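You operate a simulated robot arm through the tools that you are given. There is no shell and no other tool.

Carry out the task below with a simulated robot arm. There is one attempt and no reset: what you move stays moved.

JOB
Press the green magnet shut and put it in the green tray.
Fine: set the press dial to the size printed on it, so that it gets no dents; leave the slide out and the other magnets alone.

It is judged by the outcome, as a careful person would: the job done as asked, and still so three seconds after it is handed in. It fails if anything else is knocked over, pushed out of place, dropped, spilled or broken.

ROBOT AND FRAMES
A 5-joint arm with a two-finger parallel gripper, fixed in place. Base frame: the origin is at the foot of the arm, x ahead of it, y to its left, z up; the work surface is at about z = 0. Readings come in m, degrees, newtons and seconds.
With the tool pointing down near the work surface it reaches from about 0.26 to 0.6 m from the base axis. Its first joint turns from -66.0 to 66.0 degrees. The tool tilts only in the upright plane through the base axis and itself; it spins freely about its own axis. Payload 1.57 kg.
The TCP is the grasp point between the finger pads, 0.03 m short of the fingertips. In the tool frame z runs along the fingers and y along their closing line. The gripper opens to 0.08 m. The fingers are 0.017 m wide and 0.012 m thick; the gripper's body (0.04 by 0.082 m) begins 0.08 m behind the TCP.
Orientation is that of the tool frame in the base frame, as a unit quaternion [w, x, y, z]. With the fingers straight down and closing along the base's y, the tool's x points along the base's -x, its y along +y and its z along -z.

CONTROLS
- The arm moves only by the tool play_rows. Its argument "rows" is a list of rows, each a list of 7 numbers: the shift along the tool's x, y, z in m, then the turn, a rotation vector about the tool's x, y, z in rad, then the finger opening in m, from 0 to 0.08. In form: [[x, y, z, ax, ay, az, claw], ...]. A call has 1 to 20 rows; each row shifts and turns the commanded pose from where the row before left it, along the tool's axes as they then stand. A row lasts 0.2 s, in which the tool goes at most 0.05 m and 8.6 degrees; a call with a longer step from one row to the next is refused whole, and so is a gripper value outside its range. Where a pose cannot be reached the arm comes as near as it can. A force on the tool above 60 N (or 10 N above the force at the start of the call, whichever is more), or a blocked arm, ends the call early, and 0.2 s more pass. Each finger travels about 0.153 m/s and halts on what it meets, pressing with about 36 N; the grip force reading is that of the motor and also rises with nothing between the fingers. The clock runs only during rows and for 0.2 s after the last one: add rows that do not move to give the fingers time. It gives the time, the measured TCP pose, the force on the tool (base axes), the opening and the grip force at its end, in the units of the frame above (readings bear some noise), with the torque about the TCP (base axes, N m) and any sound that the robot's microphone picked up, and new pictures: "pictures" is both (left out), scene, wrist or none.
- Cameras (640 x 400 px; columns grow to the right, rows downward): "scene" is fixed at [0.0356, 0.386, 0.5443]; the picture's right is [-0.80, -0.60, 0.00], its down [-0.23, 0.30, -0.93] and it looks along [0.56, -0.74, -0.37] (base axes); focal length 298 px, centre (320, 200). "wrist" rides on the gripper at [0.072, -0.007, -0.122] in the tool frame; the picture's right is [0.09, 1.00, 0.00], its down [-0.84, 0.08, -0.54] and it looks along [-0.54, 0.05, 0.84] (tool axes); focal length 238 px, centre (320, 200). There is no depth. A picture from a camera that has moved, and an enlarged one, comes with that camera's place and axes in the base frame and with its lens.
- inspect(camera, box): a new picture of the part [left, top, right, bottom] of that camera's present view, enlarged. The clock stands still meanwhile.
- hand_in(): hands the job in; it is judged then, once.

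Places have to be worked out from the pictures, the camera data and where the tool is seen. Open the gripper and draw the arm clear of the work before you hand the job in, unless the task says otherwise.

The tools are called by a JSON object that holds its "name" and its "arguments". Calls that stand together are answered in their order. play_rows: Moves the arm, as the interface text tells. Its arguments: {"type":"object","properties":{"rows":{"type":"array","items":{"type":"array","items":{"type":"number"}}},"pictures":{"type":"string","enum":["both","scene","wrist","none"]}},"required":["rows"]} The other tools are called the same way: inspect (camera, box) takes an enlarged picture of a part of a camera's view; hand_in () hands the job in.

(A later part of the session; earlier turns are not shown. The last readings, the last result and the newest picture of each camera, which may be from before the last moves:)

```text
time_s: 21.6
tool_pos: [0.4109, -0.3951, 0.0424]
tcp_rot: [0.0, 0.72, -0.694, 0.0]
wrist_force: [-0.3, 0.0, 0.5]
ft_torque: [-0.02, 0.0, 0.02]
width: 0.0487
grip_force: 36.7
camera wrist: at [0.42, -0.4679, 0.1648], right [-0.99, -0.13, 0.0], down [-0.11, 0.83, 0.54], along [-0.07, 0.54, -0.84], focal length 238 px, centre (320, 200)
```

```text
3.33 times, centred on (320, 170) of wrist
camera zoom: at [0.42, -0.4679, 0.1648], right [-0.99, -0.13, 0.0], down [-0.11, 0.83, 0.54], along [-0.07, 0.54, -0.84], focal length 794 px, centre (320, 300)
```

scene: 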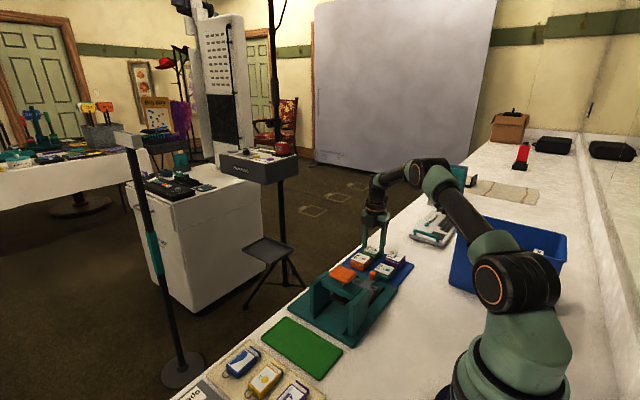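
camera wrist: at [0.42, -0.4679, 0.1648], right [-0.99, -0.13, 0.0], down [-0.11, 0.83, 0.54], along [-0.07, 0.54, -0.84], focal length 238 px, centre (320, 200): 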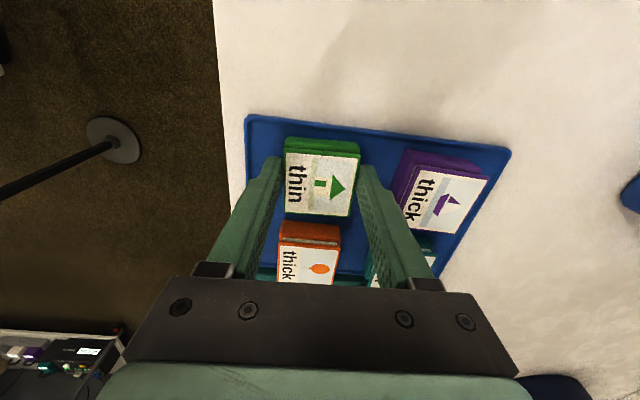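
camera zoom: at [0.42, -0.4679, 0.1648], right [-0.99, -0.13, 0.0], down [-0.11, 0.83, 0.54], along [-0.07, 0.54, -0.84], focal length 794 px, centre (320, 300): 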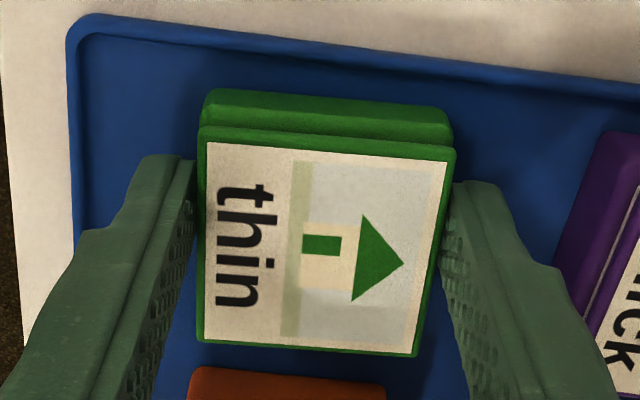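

The magnet is held (0.0487 wide, 37 N) across both halves. I'll lift straight up about 0.11 m and check that both halves came along.

{"name": "play_rows", "arguments": {"rows": [[0, 0, -0.005, 0, 0, 0, 0.04], [0, 0, -0.015, 0, 0, 0, 0.04], [0, 0, -0.03, 0, 0, 0, 0.04], [0, 0, -0.03, 0, 0, 0, 0.04], [0, 0, -0.03, 0, 0, 0, 0.04], [0, 0, 0, 0, 0, 0, 0.04]]}}

{"name": "inspect", "arguments": {"camera": "scene", "box": [340, 175, 436, 235]}}

{"name": "inspect", "arguments": {"camera": "wrist", "box": [224, 110, 416, 230]}}

```text
time_s: 23.0
tool_pos: [0.4116, -0.3957, 0.1555]
tcp_rot: [-0.001, 0.72, -0.694, -0.001]
wrist_force: [-0.3, 0.0, -0.7]
ft_torque: [-0.01, 0.01, -0.02]
width: 0.0492
grip_force: 35.7
camera wrist: at [0.4207, -0.468, 0.2767], right [-0.99, -0.13, 0.0], down [-0.11, 0.83, 0.54], along [-0.07, 0.54, -0.84], focal length 238 px, centre (320, 200)
```

scene: 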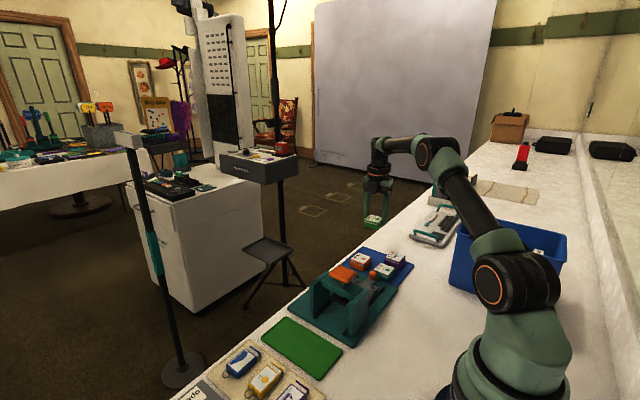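
wrist: 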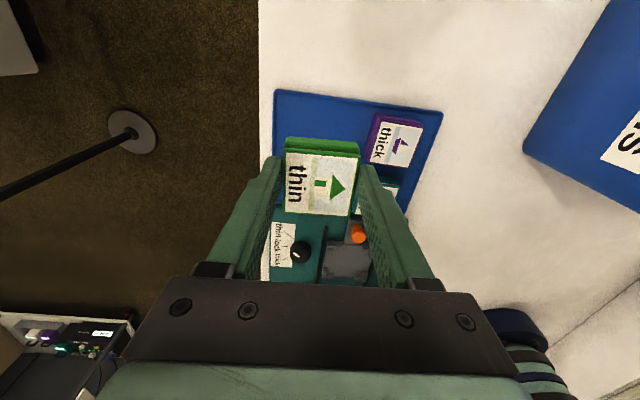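

```text
6.67 times, centred on (388, 205) of scene
camera zoom: at [0.0356, 0.386, 0.5443], right [-0.8, -0.6, 0.0], down [-0.23, 0.3, -0.93], along [0.56, -0.74, -0.37], focal length 1986 px, centre (-133, 167)
```

zoom: 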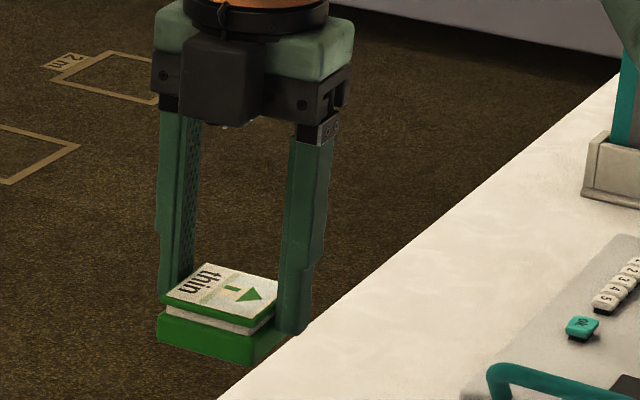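

```text
3.33 times, centred on (320, 170) of wrist
camera zoom: at [0.4207, -0.468, 0.2767], right [-0.99, -0.13, 0.0], down [-0.11, 0.83, 0.54], along [-0.07, 0.54, -0.84], focal length 794 px, centre (320, 300)
```

zoom: 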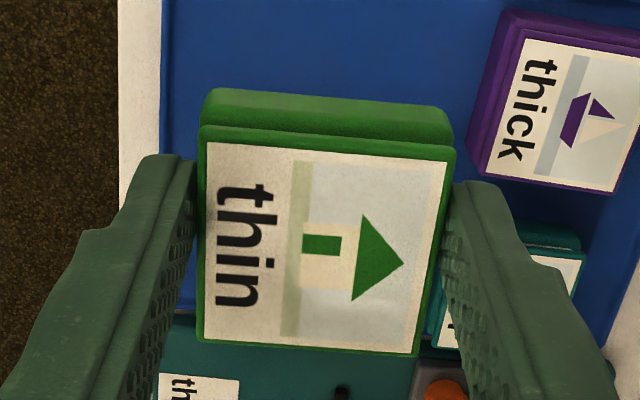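

Both halves came up together, level in the grip. I'll straighten the spin to exactly -90°, carry the magnet at this height to above the nest at about (0.342, -0.198) and look.

{"name": "play_rows", "arguments": {"rows": [[0, 0, 0, 0, 0, 0.035, 0.04], [-0.0392, 0.0136, 0, 0, 0, 0, 0.04], [-0.0392, 0.0136, 0, 0, 0, 0, 0.04], [-0.0392, 0.0136, 0, 0, 0, 0, 0.04], [-0.0392, 0.0136, 0, 0, 0, 0, 0.04], [-0.0392, 0.0136, 0, 0, 0, 0, 0.04], [0, 0, 0, 0, 0, 0, 0.04], [0, 0, 0, 0, 0, 0, 0.04]]}}

{"name": "inspect", "arguments": {"camera": "wrist", "box": [224, 60, 416, 180]}}

{"name": "inspect", "arguments": {"camera": "scene", "box": [330, 190, 426, 250]}}

```text
time_s: 24.8
tool_pos: [0.3433, -0.2023, 0.1542]
tcp_rot: [0.0, 0.708, -0.706, 0.001]
wrist_force: [-0.7, -0.1, -0.6]
ft_torque: [0.03, 0.03, 0.0]
width: 0.0492
grip_force: 35.6
camera wrist: at [0.3513, -0.2751, 0.2756], right [-1.0, -0.09, 0.0], down [-0.08, 0.84, 0.54], along [-0.05, 0.54, -0.84], focal length 238 px, centre (320, 200)
```

scene: 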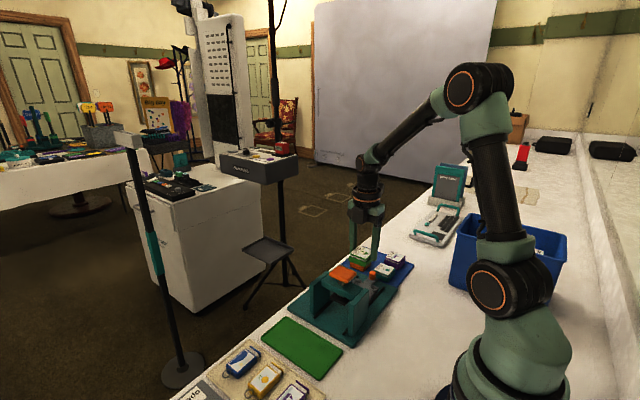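
wrist: 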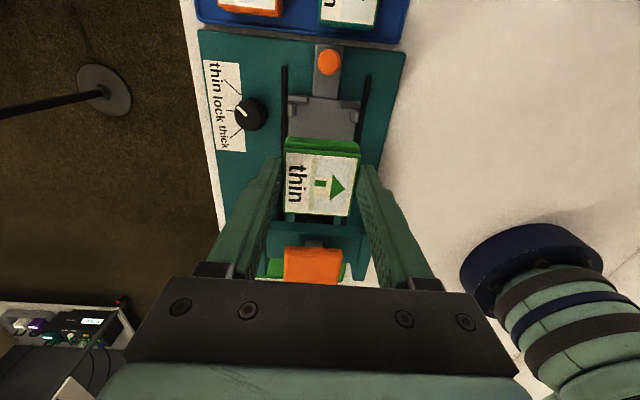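

```text
3.33 times, centred on (320, 120) of wrist
camera zoom: at [0.3513, -0.2751, 0.2756], right [-1.0, -0.09, 0.0], down [-0.08, 0.84, 0.54], along [-0.05, 0.54, -0.84], focal length 794 px, centre (320, 467)
```

zoom: 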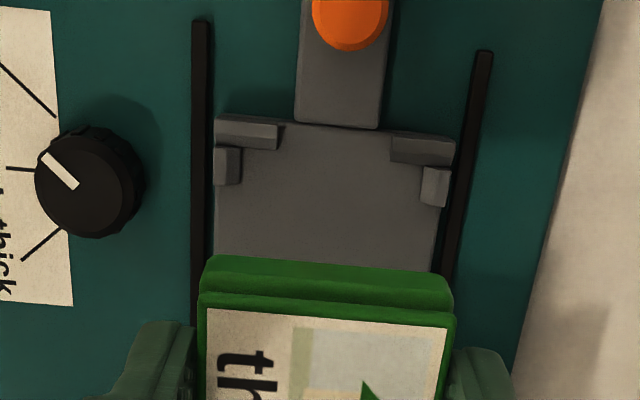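

```text
6.67 times, centred on (378, 220) of scene
camera zoom: at [0.0356, 0.386, 0.5443], right [-0.8, -0.6, 0.0], down [-0.23, 0.3, -0.93], along [0.56, -0.74, -0.37], focal length 1986 px, centre (-67, 67)
```

zoom: 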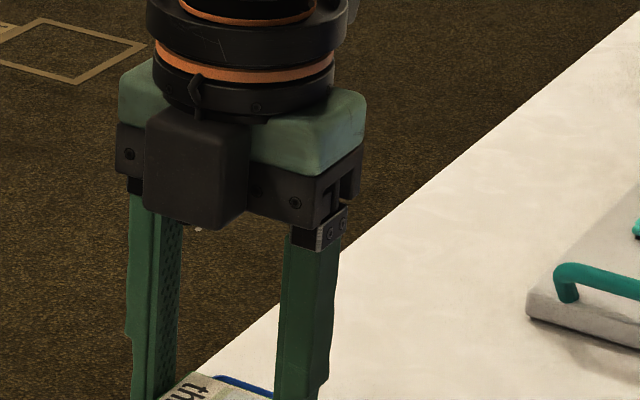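

The near half of the nest is visible ahead of the magnet, but the far posts are hidden. I'll rise 0.1 m so the whole nest shows above the held magnet and I can centre on it.

{"name": "play_rows", "arguments": {"rows": [[0, 0.003, -0.03, 0, 0, 0, 0.04], [0, 0, -0.035, 0, 0, 0, 0.04], [0, 0, -0.035, 0, 0, 0, 0.04], [0, 0, 0, 0, 0, 0, 0.04], [0, 0, 0, 0, 0, 0, 0.04]], "pictures": "wrist"}}

{"name": "inspect", "arguments": {"camera": "wrist", "box": [256, 65, 384, 145]}}

{"name": "inspect", "arguments": {"camera": "wrist", "box": [256, 120, 384, 200]}}

```text
time_s: 26.0
tool_pos: [0.3395, -0.2002, 0.2539]
tcp_rot: [0.0, 0.708, -0.707, 0.0]
wrist_force: [0.1, 0.2, -0.7]
ft_torque: [-0.01, -0.02, -0.02]
width: 0.0492
grip_force: 36.1
camera wrist: at [0.3463, -0.2737, 0.3745], right [-1.0, -0.09, 0.0], down [-0.08, 0.84, 0.54], along [-0.05, 0.54, -0.84], focal length 238 px, centre (320, 200)
```

wrist: 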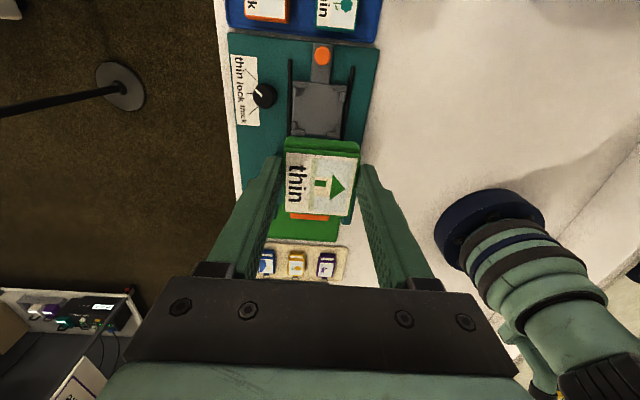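

```text
5.00 times, centred on (320, 105) of wrist
camera zoom: at [0.3463, -0.2737, 0.3745], right [-1.0, -0.09, 0.0], down [-0.08, 0.84, 0.54], along [-0.05, 0.54, -0.84], focal length 1192 px, centre (320, 675)
```

zoom: 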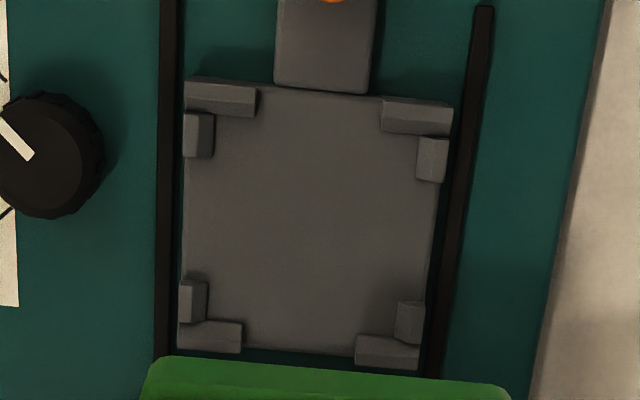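

```text
5.00 times, centred on (320, 160) of wrist
camera zoom: at [0.3463, -0.2737, 0.3745], right [-1.0, -0.09, 0.0], down [-0.08, 0.84, 0.54], along [-0.05, 0.54, -0.84], focal length 1192 px, centre (320, 400)
```

zoom: 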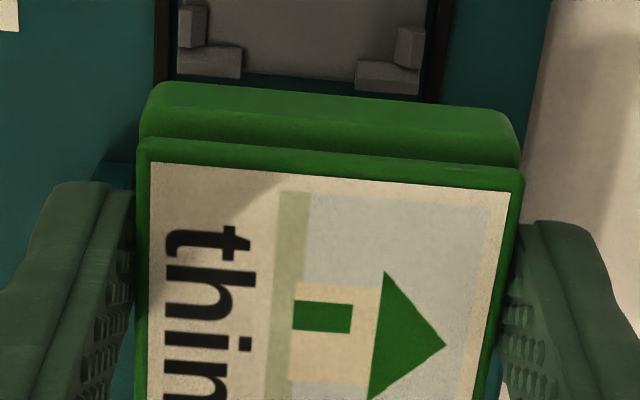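

The whole nest is now visible: its centre is about 7.5 mm further in +y and 2 mm in +x of the held magnet, and the post gap is about 55 mm for the 49 mm magnet. I'll shift accordingly and descend to TCP z ≈ 0.10, still clear of the posts, to check.

{"name": "play_rows", "arguments": {"rows": [[-0.0076, -0.0018, 0, 0, 0, 0, 0.04], [0, 0, 0.04, 0, 0, 0, 0.04], [0, 0, 0.04, 0, 0, 0, 0.04], [0, 0, 0.04, 0, 0, 0, 0.04], [0, 0, 0.033, 0, 0, 0, 0.04], [0, 0, 0, 0, 0, 0, 0.04], [0, 0, 0, 0, 0, 0, 0.04]]}}

{"name": "inspect", "arguments": {"camera": "wrist", "box": [224, 70, 416, 190]}}

{"name": "inspect", "arguments": {"camera": "scene", "box": [310, 225, 406, 285]}}

```text
time_s: 27.6
tool_pos: [0.3387, -0.1914, 0.1005]
tcp_rot: [0.0, 0.708, -0.707, 0.0]
wrist_force: [0.5, -0.2, -0.5]
ft_torque: [-0.01, -0.02, 0.01]
width: 0.0489
grip_force: 35.5
camera wrist: at [0.3468, -0.2652, 0.222], right [-1.0, -0.09, 0.0], down [-0.08, 0.84, 0.54], along [-0.05, 0.54, -0.84], focal length 238 px, centre (320, 200)
```

scene: 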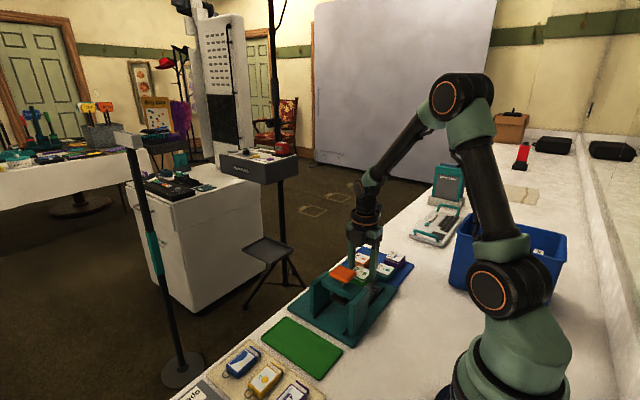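
wrist: 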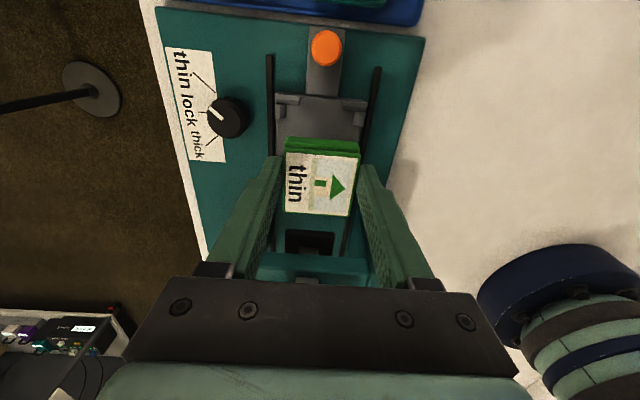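

```text
3.33 times, centred on (320, 130) of wrist
camera zoom: at [0.3468, -0.2652, 0.222], right [-1.0, -0.09, 0.0], down [-0.08, 0.84, 0.54], along [-0.05, 0.54, -0.84], focal length 794 px, centre (320, 433)
```

zoom: 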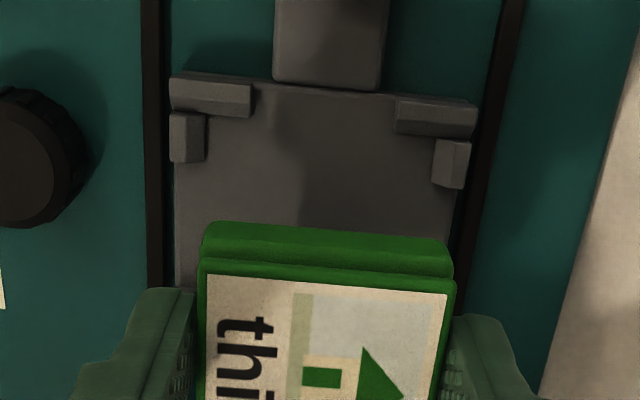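

```text
6.67 times, centred on (358, 255) of scene
camera zoom: at [0.0356, 0.386, 0.5443], right [-0.8, -0.6, 0.0], down [-0.23, 0.3, -0.93], along [0.56, -0.74, -0.37], focal length 1986 px, centre (67, -167)
```

zoom: 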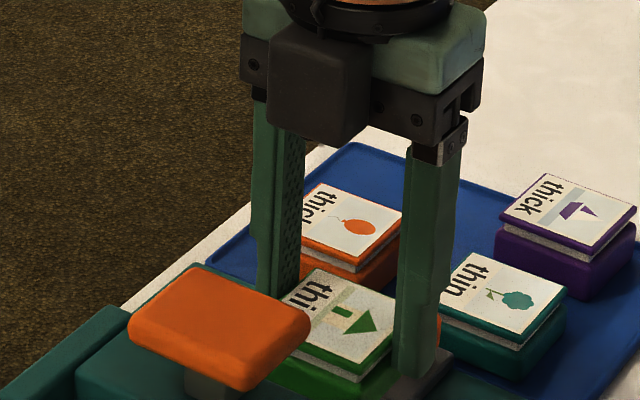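

Along y the magnet lines up with the nest; across, the nest is about 1.5 mm further in +x. I'll correct that and lower to TCP z ≈ 0.078, just above the posts, for a last check.

{"name": "play_rows", "arguments": {"rows": [[0, -0.0016, 0.005, 0, 0, 0, 0.04], [0, 0, 0.01, 0, 0, 0, 0.04], [0, 0, 0.007, 0, 0, 0, 0.04], [0, 0, 0, 0, 0, 0, 0.04]]}}

{"name": "inspect", "arguments": {"camera": "wrist", "box": [224, 80, 416, 200]}}

{"name": "inspect", "arguments": {"camera": "scene", "box": [320, 245, 400, 295]}}

```text
time_s: 28.6
tool_pos: [0.3427, -0.1915, 0.0765]
tcp_rot: [0.001, 0.708, -0.706, -0.001]
wrist_force: [0.0, -0.3, -1.4]
ft_torque: [-0.01, 0.0, 0.02]
width: 0.0487
grip_force: 36.2
camera wrist: at [0.3489, -0.2649, 0.1984], right [-1.0, -0.09, 0.0], down [-0.08, 0.84, 0.54], along [-0.05, 0.54, -0.84], focal length 238 px, centre (320, 200)
```

scene: 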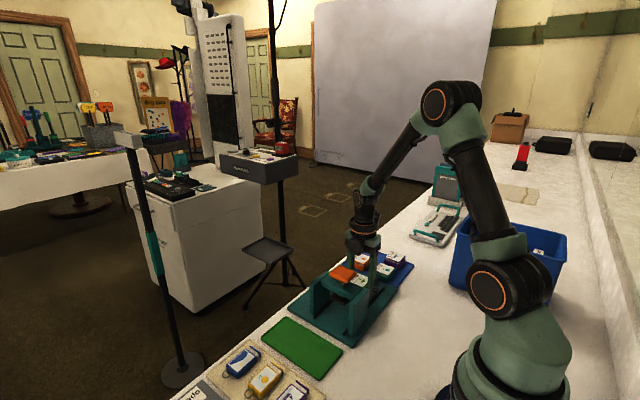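
wrist: 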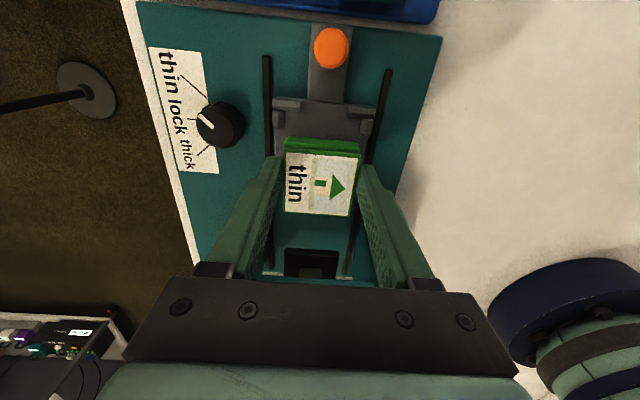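

```text
3.33 times, centred on (320, 140) of wrist
camera zoom: at [0.3489, -0.2649, 0.1984], right [-1.0, -0.09, 0.0], down [-0.08, 0.84, 0.54], along [-0.05, 0.54, -0.84], focal length 794 px, centre (320, 400)
```

zoom: 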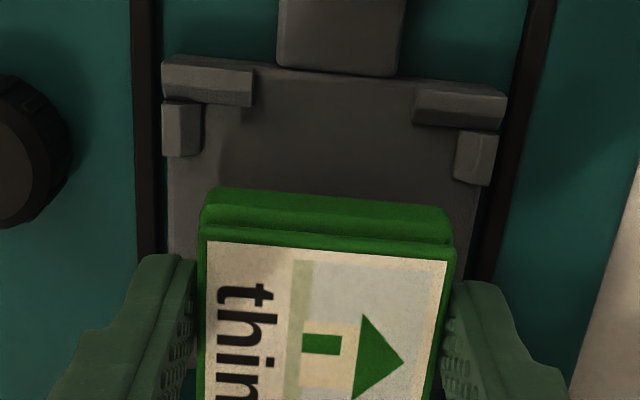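

```text
8.00 times, centred on (360, 270) of scene
camera zoom: at [0.0356, 0.386, 0.5443], right [-0.8, -0.6, 0.0], down [-0.23, 0.3, -0.93], along [0.56, -0.74, -0.37], focal length 2383 px, centre (0, -360)
```

zoom: 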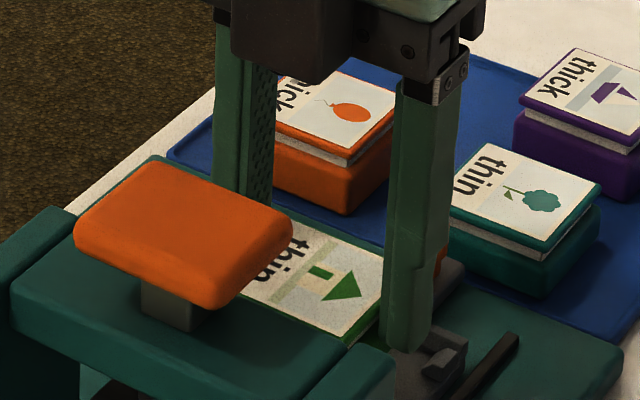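

The magnet is aligned with the nest within about 1 mm across and 1–2 mm along. I'll shift 1.3 mm in -y and lower in small steps, watching the force for contact.

{"name": "play_rows", "arguments": {"rows": [[0.0013, 0, 0.004, 0, 0, 0, 0.04], [0, 0, 0.004, 0, 0, 0, 0.04], [0, 0, 0.004, 0, 0, 0, 0.04], [0, 0, 0, 0, 0, 0, 0.04]]}}

{"name": "inspect", "arguments": {"camera": "wrist", "box": [224, 90, 416, 210]}}

{"name": "inspect", "arguments": {"camera": "scene", "box": [330, 255, 394, 295]}}

```text
time_s: 29.6
tool_pos: [0.3419, -0.1927, 0.0648]
tcp_rot: [0.0, 0.708, -0.706, 0.0]
wrist_force: [-1.1, -0.8, 3.3]
ft_torque: [0.11, -0.02, -0.01]
width: 0.0489
grip_force: 36.2
camera wrist: at [0.3492, -0.2654, 0.1867], right [-1.0, -0.09, 0.0], down [-0.08, 0.84, 0.54], along [-0.05, 0.54, -0.84], focal length 238 px, centre (320, 200)
```

scene: 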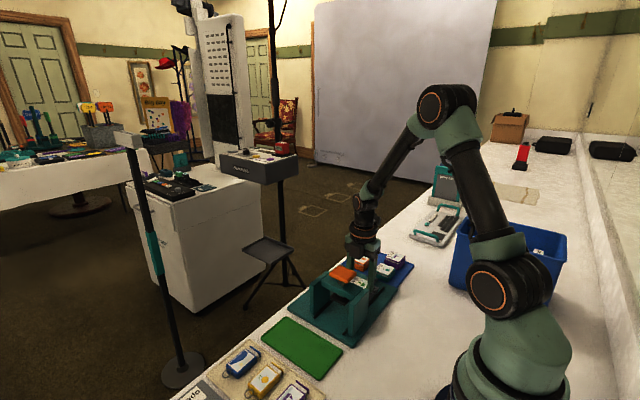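
wrist: 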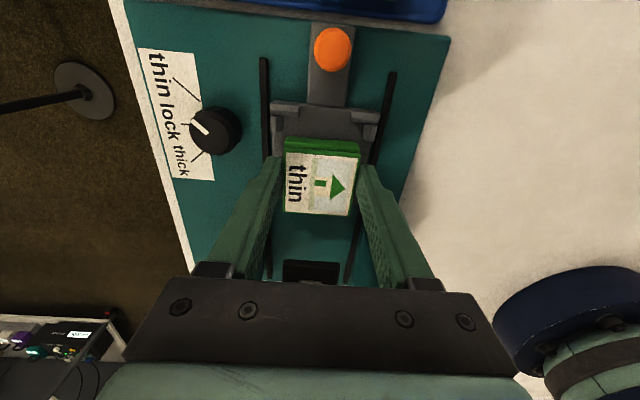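

```text
3.33 times, centred on (320, 150) of wrist
camera zoom: at [0.3492, -0.2654, 0.1867], right [-1.0, -0.09, 0.0], down [-0.08, 0.84, 0.54], along [-0.05, 0.54, -0.84], focal length 794 px, centre (320, 367)
```

zoom: 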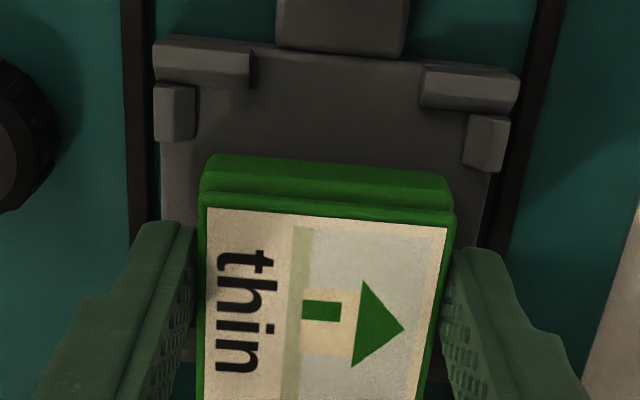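

```text
10.00 times, centred on (362, 275) of scene
camera zoom: at [0.0356, 0.386, 0.5443], right [-0.8, -0.6, 0.0], down [-0.23, 0.3, -0.93], along [0.56, -0.74, -0.37], focal length 2979 px, centre (-100, -550)
```

zoom: 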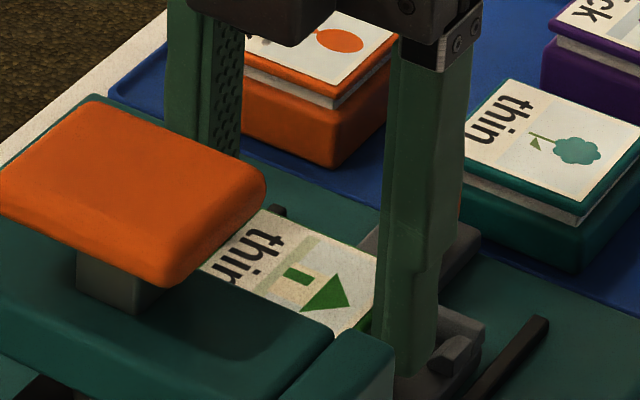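

A faint upward force with a torque suggests the +y edge just touched something; re-measuring, the nest centre is about 2 mm further in -y than the magnet. I'll lift 3 mm, shift 2.3 mm in -y and about 0.8 mm in -x, and lower again.

{"name": "play_rows", "arguments": {"rows": [[0, 0, -0.003, 0, 0, 0, 0.04], [0.0023, 0.0008, 0, 0, 0, 0, 0.04], [0, 0, 0.003, 0, 0, 0, 0.04], [0, 0, 0, 0, 0, 0, 0.04], [0, 0, 0, 0, 0, 0, 0.04]], "pictures": "none"}}

```text
time_s: 30.8
tool_pos: [0.3411, -0.1958, 0.0658]
tcp_rot: [0.001, 0.708, -0.706, 0.0]
wrist_force: [0.1, -0.7, -0.7]
ft_torque: [0.01, 0.01, -0.01]
width: 0.0488
grip_force: 36.1
```

No contact at the same height now, so it had been catching the far posts. I'll continue down in 2 mm steps.

{"name": "play_rows", "arguments": {"rows": [[0, 0, 0.002, 0, 0, 0, 0.04], [0, 0, 0.002, 0, 0, 0, 0.04], [0, 0, 0, 0, 0, 0, 0.04]], "pictures": "wrist"}}

{"name": "inspect", "arguments": {"camera": "wrist", "box": [224, 90, 416, 210]}}

```text
time_s: 31.6
tool_pos: [0.3412, -0.1946, 0.0626]
tcp_rot: [-0.001, 0.707, -0.707, 0.001]
wrist_force: [0.7, -2.0, 3.3]
ft_torque: [0.02, -0.07, -0.04]
width: 0.0491
grip_force: 36.1
camera wrist: at [0.3487, -0.2684, 0.1841], right [-1.0, -0.09, 0.0], down [-0.08, 0.84, 0.54], along [-0.05, 0.54, -0.84], focal length 238 px, centre (320, 200)
```

wrist: 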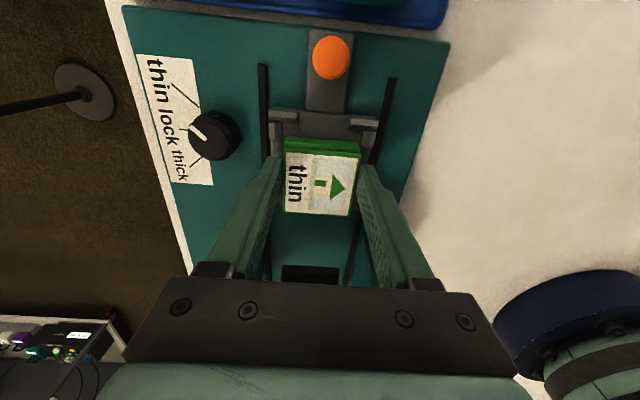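

```text
3.33 times, centred on (320, 150) of wrist
camera zoom: at [0.3487, -0.2684, 0.1841], right [-1.0, -0.09, 0.0], down [-0.08, 0.84, 0.54], along [-0.05, 0.54, -0.84], focal length 794 px, centre (320, 367)
```

zoom: 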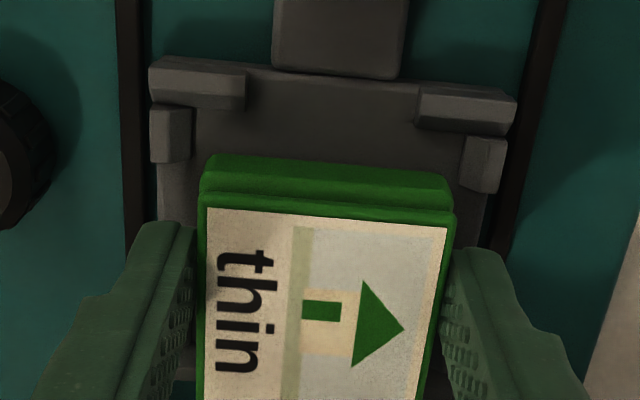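

Alignment now reads within 1 mm both ways, with a light 3 N contact. I'll lower 1 mm more to see whether this is the nest floor.

{"name": "play_rows", "arguments": {"rows": [[0, 0, 0.001, 0, 0, 0, 0.04], [0, 0, 0, 0, 0, 0, 0.04]], "pictures": "none"}}

```text
time_s: 32.2
tool_pos: [0.3404, -0.1947, 0.0589]
tcp_rot: [0.001, 0.707, -0.707, 0.0]
wrist_force: [-0.3, -2.1, 1.1]
ft_torque: [-0.06, -0.04, -0.08]
width: 0.0491
grip_force: 36.7
```

The force dropped, so it slid past a chamfer rather than reaching the floor. Continuing in small steps.

{"name": "play_rows", "arguments": {"rows": [[0.0005, 0, 0.0015, 0, 0, 0, 0.04], [0, 0, 0.0015, 0, 0, 0, 0.04], [0, 0, 0, 0, 0, 0, 0.04]], "pictures": "wrist"}}

{"name": "inspect", "arguments": {"camera": "wrist", "box": [224, 90, 416, 210]}}

{"name": "inspect", "arguments": {"camera": "scene", "box": [330, 255, 394, 295]}}

```text
time_s: 33.0
tool_pos: [0.3409, -0.1956, 0.0584]
tcp_rot: [0.0, 0.708, -0.707, 0.001]
wrist_force: [-10.0, -1.1, 30.2]
ft_torque: [0.04, 0.39, -0.01]
width: 0.0486
grip_force: 35.4
camera wrist: at [0.348, -0.2688, 0.1801], right [-1.0, -0.09, 0.0], down [-0.08, 0.84, 0.54], along [-0.05, 0.54, -0.84], focal length 238 px, centre (320, 200)
```

wrist: 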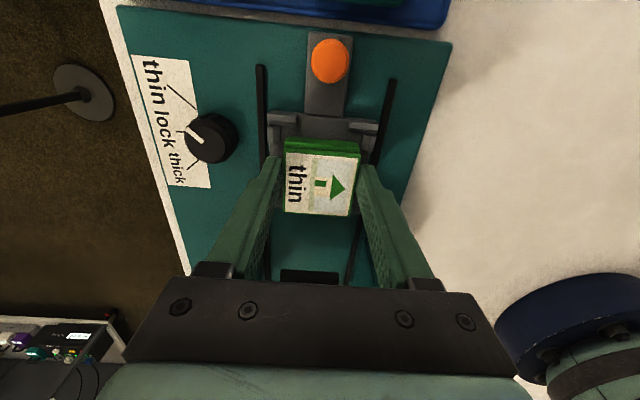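

```text
3.33 times, centred on (320, 150) of wrist
camera zoom: at [0.348, -0.2688, 0.1801], right [-1.0, -0.09, 0.0], down [-0.08, 0.84, 0.54], along [-0.05, 0.54, -0.84], focal length 794 px, centre (320, 367)
```

zoom: 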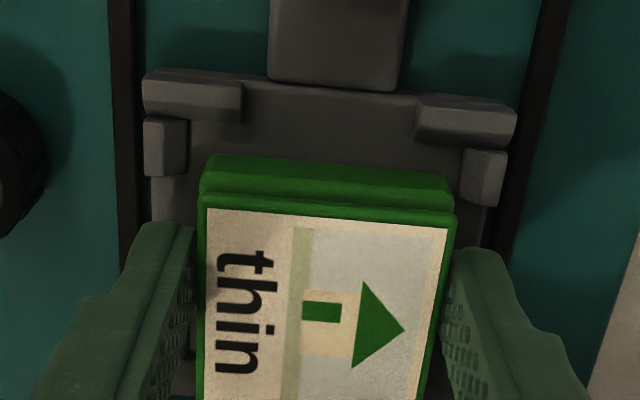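

```text
10.00 times, centred on (362, 275) of scene
camera zoom: at [0.0355, 0.386, 0.5443], right [-0.8, -0.6, 0.0], down [-0.23, 0.3, -0.93], along [0.56, -0.74, -0.37], focal length 2979 px, centre (-100, -550)
```

zoom: 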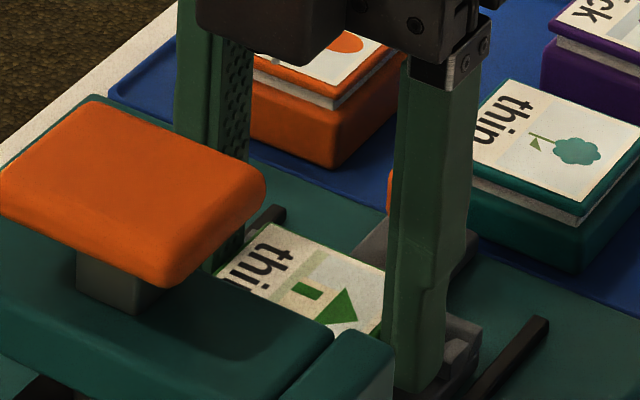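

There is now 30 N upward at the magnet's centre, which fits the nest floor. I'll back off 1 mm to leave only a light contact and read again.

{"name": "play_rows", "arguments": {"rows": [[0, 0, -0.0008, 0, 0, 0, 0.04], [0, 0, 0, 0, 0, 0, 0.04]], "pictures": "none"}}

{"name": "inspect", "arguments": {"camera": "scene", "box": [344, 262, 392, 292]}}

```text
time_s: 33.6
tool_pos: [0.3413, -0.1947, 0.0584]
tcp_rot: [0.0, 0.708, -0.706, 0.001]
wrist_force: [-3.6, -1.6, 19.4]
ft_torque: [-0.08, 0.09, -0.02]
width: 0.0488
grip_force: 35.6
```

```text
13.33 times, centred on (368, 277) of scene
camera zoom: at [0.0356, 0.386, 0.5443], right [-0.8, -0.6, 0.0], down [-0.23, 0.3, -0.93], along [0.56, -0.74, -0.37], focal length 3971 px, centre (-320, -827)
```

zoom: 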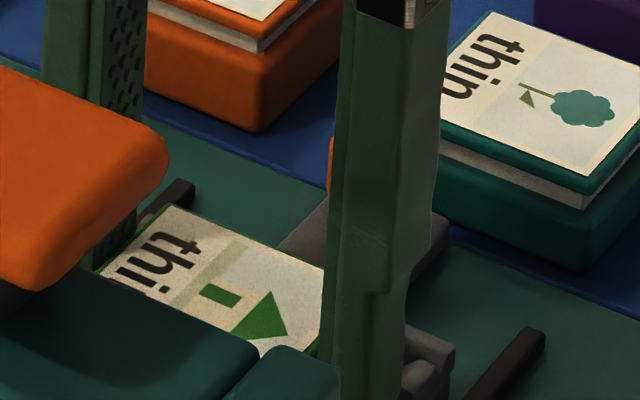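

The stiffness is linear and the torque small, so the magnet sits on the nest floor. I'll relieve 0.8 mm more, open modestly to 0.058, and look before lifting.

{"name": "play_rows", "arguments": {"rows": [[0, 0, -0.0008, 0, 0, 0, 0.04], [0, 0, 0, 0, 0, 0, 0.05], [0, 0, 0, 0, 0, 0, 0.058], [0, 0, 0, 0, 0, 0, 0.058]], "pictures": "wrist"}}

{"name": "inspect", "arguments": {"camera": "wrist", "box": [224, 90, 416, 210]}}

```text
time_s: 34.6
tool_pos: [0.3419, -0.194, 0.0587]
tcp_rot: [0.0, 0.707, -0.707, 0.0]
wrist_force: [-0.3, -0.1, 0.0]
ft_torque: [-0.02, 0.03, -0.01]
width: 0.058
grip_force: 0.2
camera wrist: at [0.3486, -0.2677, 0.1807], right [-1.0, -0.09, 0.0], down [-0.08, 0.84, 0.54], along [-0.05, 0.54, -0.84], focal length 238 px, centre (320, 200)
```

wrist: 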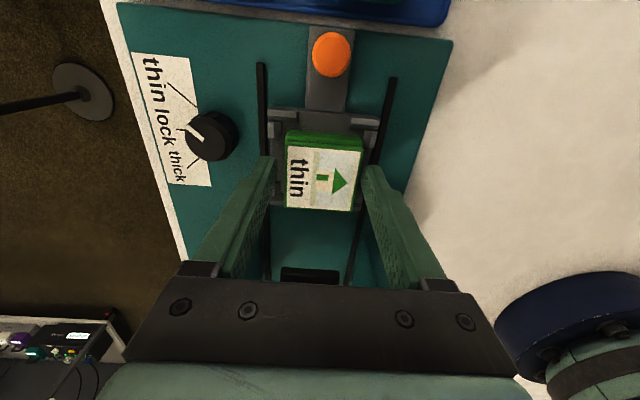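

```text
3.33 times, centred on (320, 150) of wrist
camera zoom: at [0.3486, -0.2677, 0.1807], right [-1.0, -0.09, 0.0], down [-0.08, 0.84, 0.54], along [-0.05, 0.54, -0.84], focal length 794 px, centre (320, 367)
```

zoom: 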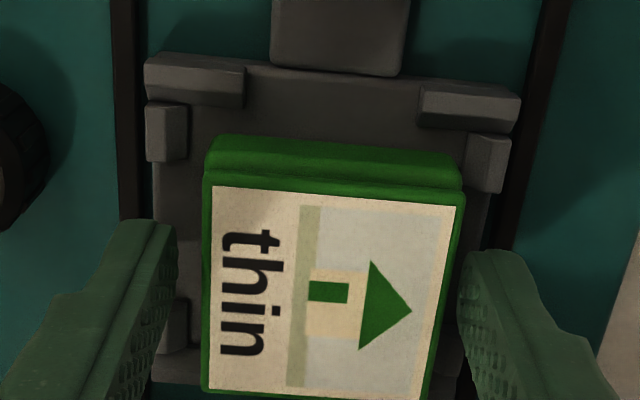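

The magnet is released and sitting within the posts. I'll lift straight up and look at how it sits.

{"name": "play_rows", "arguments": {"rows": [[0, 0, -0.01, 0, 0, 0, 0.058], [0, 0, -0.03, 0, 0, 0, 0.058], [0, 0, -0.04, 0, 0, 0, 0.058], [0, 0, -0.04, 0, 0, 0, 0.058], [0, 0, -0.03, 0, 0, 0, 0.058], [0, 0, 0, 0, 0, 0, 0.058]]}}

{"name": "inspect", "arguments": {"camera": "wrist", "box": [240, 50, 400, 150]}}

{"name": "inspect", "arguments": {"camera": "scene", "box": [310, 240, 406, 300]}}

```text
time_s: 36.0
tool_pos: [0.3429, -0.1965, 0.2073]
tcp_rot: [0.0, 0.708, -0.707, 0.0]
wrist_force: [0.1, 0.5, 0.9]
ft_torque: [0.0, -0.04, 0.0]
width: 0.0579
grip_force: 0.1
camera wrist: at [0.3496, -0.2687, 0.3287], right [-1.0, -0.09, 0.0], down [-0.08, 0.84, 0.54], along [-0.05, 0.54, -0.84], focal length 238 px, centre (320, 200)
```

scene: 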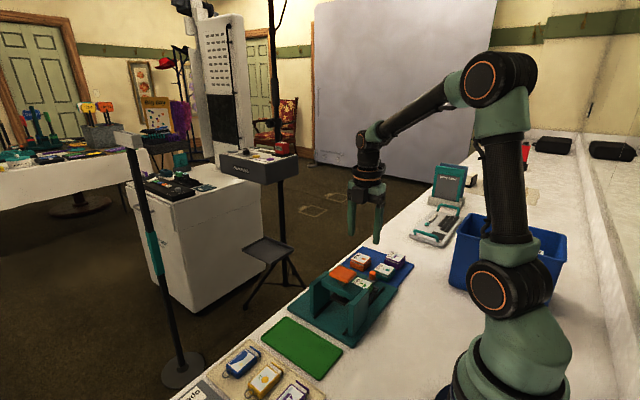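
wrist: 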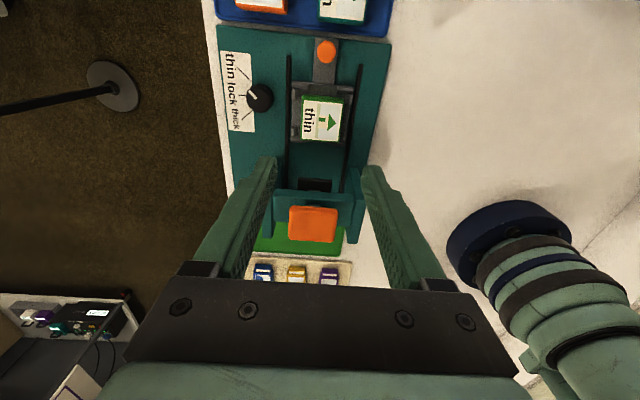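

```text
4.00 times, centred on (320, 100) of wrist
camera zoom: at [0.3496, -0.2687, 0.3287], right [-1.0, -0.09, 0.0], down [-0.08, 0.84, 0.54], along [-0.05, 0.54, -0.84], focal length 953 px, centre (320, 600)
```

zoom: 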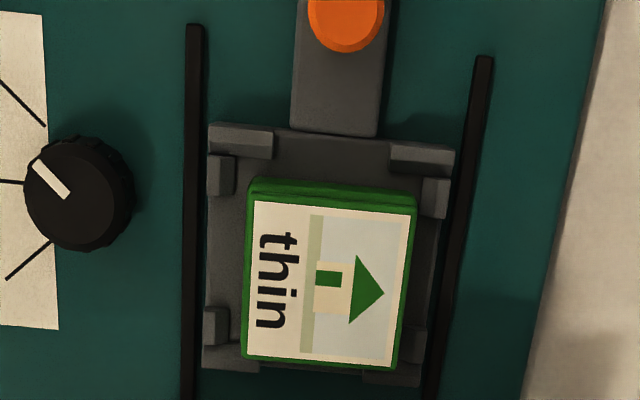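

```text
6.67 times, centred on (358, 270) of scene
camera zoom: at [0.0356, 0.386, 0.5443], right [-0.8, -0.6, 0.0], down [-0.23, 0.3, -0.93], along [0.56, -0.74, -0.37], focal length 1986 px, centre (67, -267)
```

zoom: 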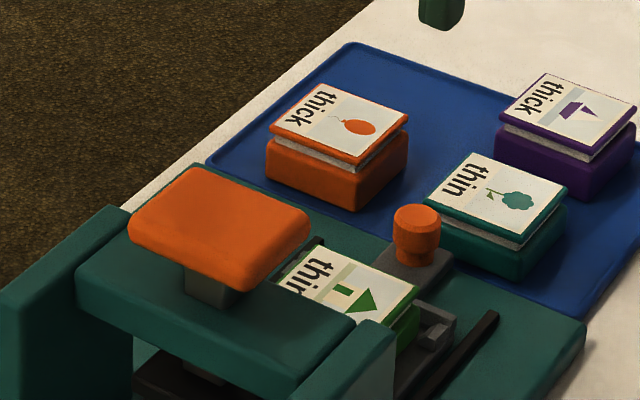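

The magnet sits flat inside the posts and the dial still reads "thin". Next I'll grip the orange slide knob, which I judge to be at about (0.342, -0.259); first hover above it at z ≈ 0.10 and check.

{"name": "play_rows", "arguments": {"rows": [[0.032, 0, 0, 0, 0, 0, 0.045], [0.0323, 0, 0.02, 0, 0, 0, 0.045], [0, 0, 0.04, 0, 0, 0, 0.045], [0, 0, 0.045, 0, 0, 0, 0.045], [0, 0, 0, 0, 0, 0, 0.045], [0, 0, 0, 0, 0, 0, 0.045]]}}

{"name": "inspect", "arguments": {"camera": "wrist", "box": [224, 90, 416, 210]}}

{"name": "inspect", "arguments": {"camera": "scene", "box": [330, 220, 426, 280]}}

```text
time_s: 37.4
tool_pos: [0.3413, -0.2573, 0.1031]
tcp_rot: [-0.001, 0.708, -0.706, 0.0]
wrist_force: [-0.1, 0.1, -0.3]
ft_torque: [-0.01, 0.04, 0.03]
width: 0.0451
grip_force: 0.1
camera wrist: at [0.3489, -0.3299, 0.2251], right [-1.0, -0.09, 0.0], down [-0.08, 0.84, 0.54], along [-0.05, 0.54, -0.84], focal length 238 px, centre (320, 200)
```

scene: 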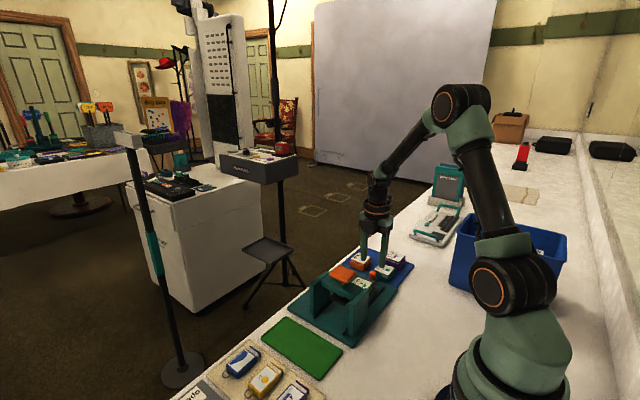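
wrist: 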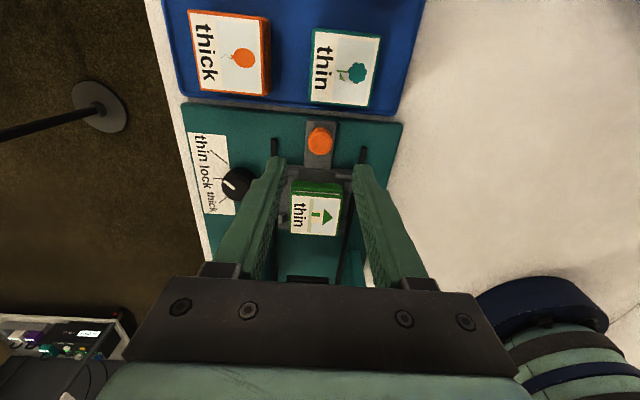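

```text
3.33 times, centred on (320, 150) of wrist
camera zoom: at [0.3489, -0.3299, 0.2251], right [-1.0, -0.09, 0.0], down [-0.08, 0.84, 0.54], along [-0.05, 0.54, -0.84], focal length 794 px, centre (320, 367)
```

zoom: 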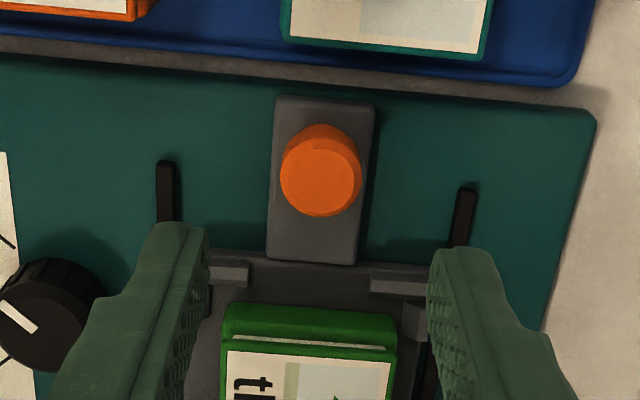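

```text
6.67 times, centred on (378, 250) of scene
camera zoom: at [0.0356, 0.386, 0.5443], right [-0.8, -0.6, 0.0], down [-0.23, 0.3, -0.93], along [0.56, -0.74, -0.37], focal length 1986 px, centre (-67, -133)
```

zoom: 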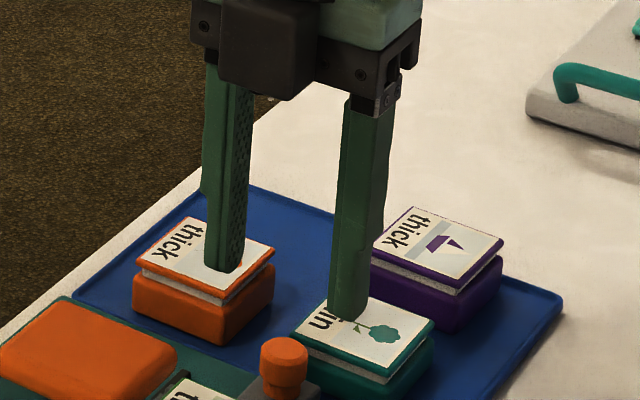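

The knob axis is about 7.5 mm further in -y and 1.4 mm in +x, with its cap at about z 0.047. I'll shift, come down around it to TCP z ≈ 0.057 and check before closing.

{"name": "play_rows", "arguments": {"rows": [[0.0075, -0.0014, 0.015, 0, 0, 0, 0.042], [0, 0, 0.015, 0, 0, 0, 0.042], [0, 0, 0.012, 0, 0, 0, 0.042], [0, 0, 0.006, 0, 0, 0, 0.042], [0, 0, 0, 0, 0, 0, 0.042]], "pictures": "wrist"}}

{"name": "inspect", "arguments": {"camera": "wrist", "box": [224, 110, 416, 230]}}

{"name": "inspect", "arguments": {"camera": "scene", "box": [340, 230, 420, 280]}}

```text
time_s: 38.6
tool_pos: [0.3436, -0.2651, 0.0564]
tcp_rot: [0.0, 0.708, -0.706, 0.0]
wrist_force: [0.4, -0.9, 0.0]
ft_torque: [0.03, 0.02, 0.01]
width: 0.0419
grip_force: 0.0
camera wrist: at [0.3503, -0.339, 0.1791], right [-1.0, -0.09, 0.0], down [-0.08, 0.84, 0.54], along [-0.05, 0.54, -0.84], focal length 238 px, centre (320, 200)
```

wrist: 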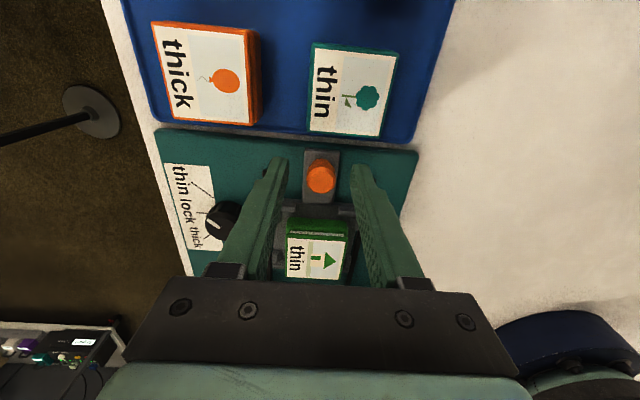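

```text
3.33 times, centred on (320, 170) of wrist
camera zoom: at [0.3503, -0.339, 0.1791], right [-1.0, -0.09, 0.0], down [-0.08, 0.84, 0.54], along [-0.05, 0.54, -0.84], focal length 794 px, centre (320, 300)
```

zoom: 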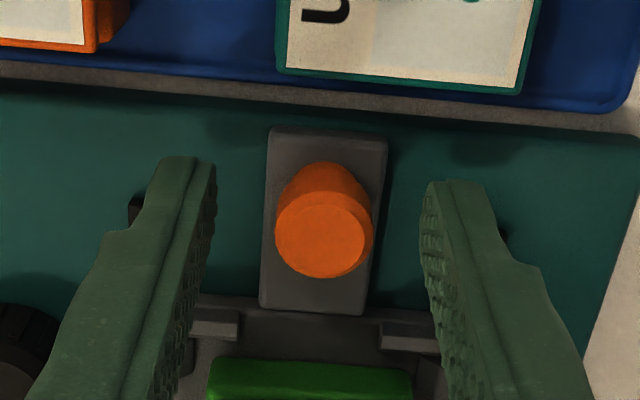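

```text
8.00 times, centred on (380, 255) of scene
camera zoom: at [0.0356, 0.386, 0.5443], right [-0.8, -0.6, 0.0], down [-0.23, 0.3, -0.93], along [0.56, -0.74, -0.37], focal length 2383 px, centre (-160, -240)
```

zoom: 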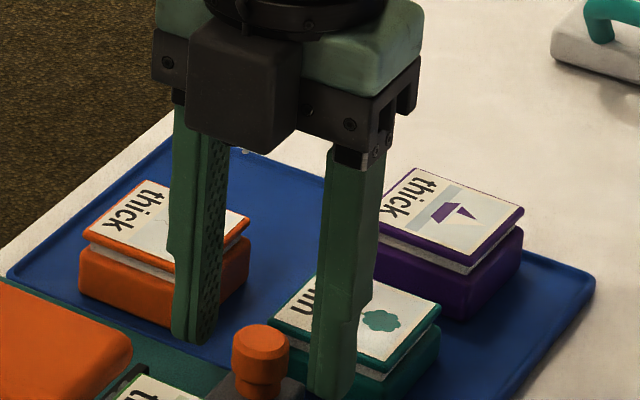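

The fingers straddle the knob, but in this spin the gripper's motor box faces the press button and would come within about 8 mm of it at the end of the slide. I'll rise and spin 180° so the camera, which sits higher, is on that side instead.

{"name": "play_rows", "arguments": {"rows": [[0, 0, -0.045, 0, 0, 0, 0.042], [0, 0, -0.05, 0, 0, 0, 0.042], [0, 0, 0, 0, 0, 0.1496, 0.042], [0, 0, 0, 0, 0, 0.1496, 0.042], [0, 0, 0, 0, 0, 0.1496, 0.042], [0, 0, 0, 0, 0, 0.1496, 0.042], [0, 0, 0, 0, 0, 0.1496, 0.042], [0, 0, 0, 0, 0, 0.1496, 0.042], [0, 0, 0, 0, 0, 0.1496, 0.042], [0, 0, 0, 0, 0, 0.1496, 0.042], [0, 0, 0, 0, 0, 0.1496, 0.042], [0, 0, 0, 0, 0, 0.1496, 0.042], [0, 0, 0, 0, 0, 0.1496, 0.042], [0, 0, 0, 0, 0, 0.1496, 0.042], [0, 0, 0, 0, 0, 0.1496, 0.042], [0, 0, 0, 0, 0, 0.1496, 0.042], [0, 0, 0, 0, 0, 0.1496, 0.042], [0, 0, 0, 0, 0, 0.1496, 0.042], [0, 0, 0, 0, 0, 0.1496, 0.042], [0, 0, 0, 0, 0, 0.1496, 0.042]], "pictures": "none"}}

{"name": "play_rows", "arguments": {"rows": [[0, 0, 0, 0, 0, 0.1496, 0.042], [0, 0, 0, 0, 0, 0.1496, 0.042], [0, 0, 0, 0, 0, 0.1496, 0.042], [0, 0, 0, 0, 0, 0, 0.042], [0, 0, 0, 0, 0, 0, 0.042]]}}

{"name": "inspect", "arguments": {"camera": "wrist", "box": [224, 70, 416, 190]}}

{"name": "inspect", "arguments": {"camera": "scene", "box": [310, 180, 438, 260]}}

```text
time_s: 42.8
tool_pos: [0.3426, -0.2677, 0.1521]
tcp_rot: [0.0, 0.532, 0.847, -0.001]
wrist_force: [0.2, 0.3, -0.4]
ft_torque: [0.0, 0.01, -0.01]
width: 0.042
grip_force: 0.0
```

```text
time_s: 44.0
tool_pos: [0.3424, -0.2678, 0.1523]
tcp_rot: [-0.001, 0.706, 0.708, 0.0]
wrist_force: [-0.6, 0.2, 0.2]
ft_torque: [-0.02, -0.02, 0.01]
width: 0.042
grip_force: 0.1
camera wrist: at [0.3362, -0.1975, 0.2738], right [1.0, 0.09, 0.0], down [0.08, -0.84, 0.54], along [0.05, -0.54, -0.84], focal length 238 px, centre (320, 200)
```

scene: 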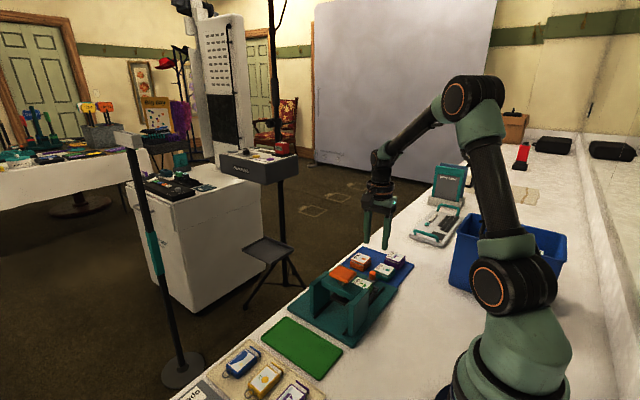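
wrist: 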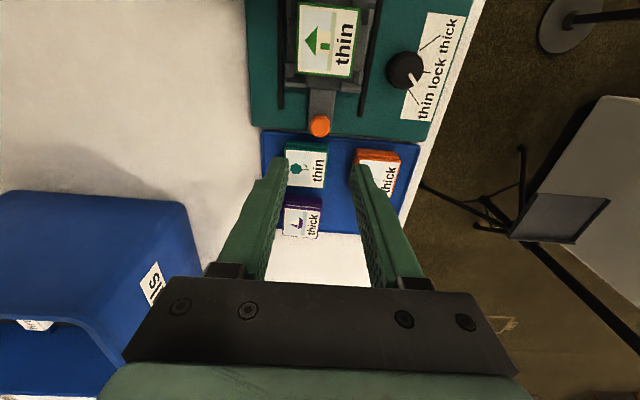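

```text
3.33 times, centred on (320, 130) of wrist
camera zoom: at [0.3362, -0.1975, 0.2738], right [1.0, 0.09, 0.0], down [0.08, -0.84, 0.54], along [0.05, -0.54, -0.84], focal length 794 px, centre (320, 433)
```

zoom: 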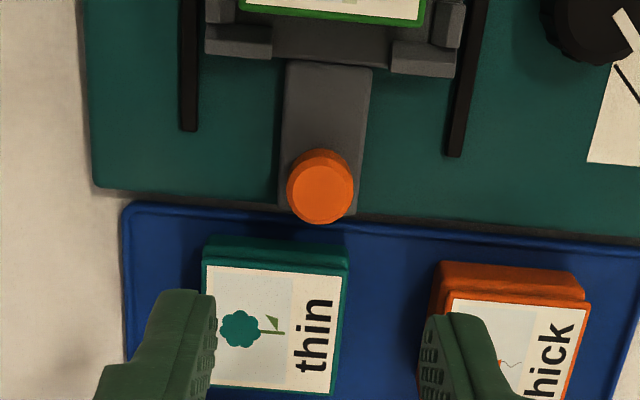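

```text
5.00 times, centred on (374, 220) of scene
camera zoom: at [0.0356, 0.386, 0.5443], right [-0.8, -0.6, 0.0], down [-0.23, 0.3, -0.93], along [0.56, -0.74, -0.37], focal length 1489 px, centre (50, 100)
```

zoom: 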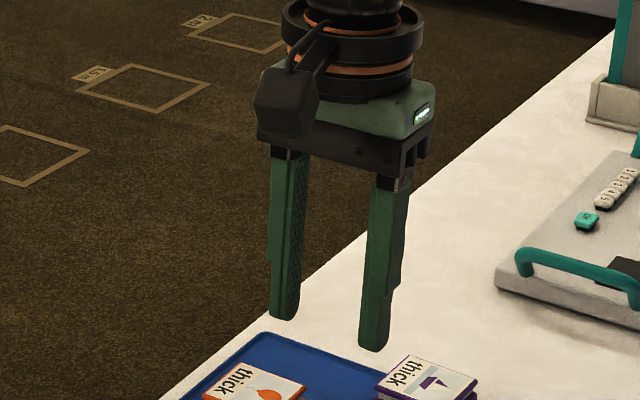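

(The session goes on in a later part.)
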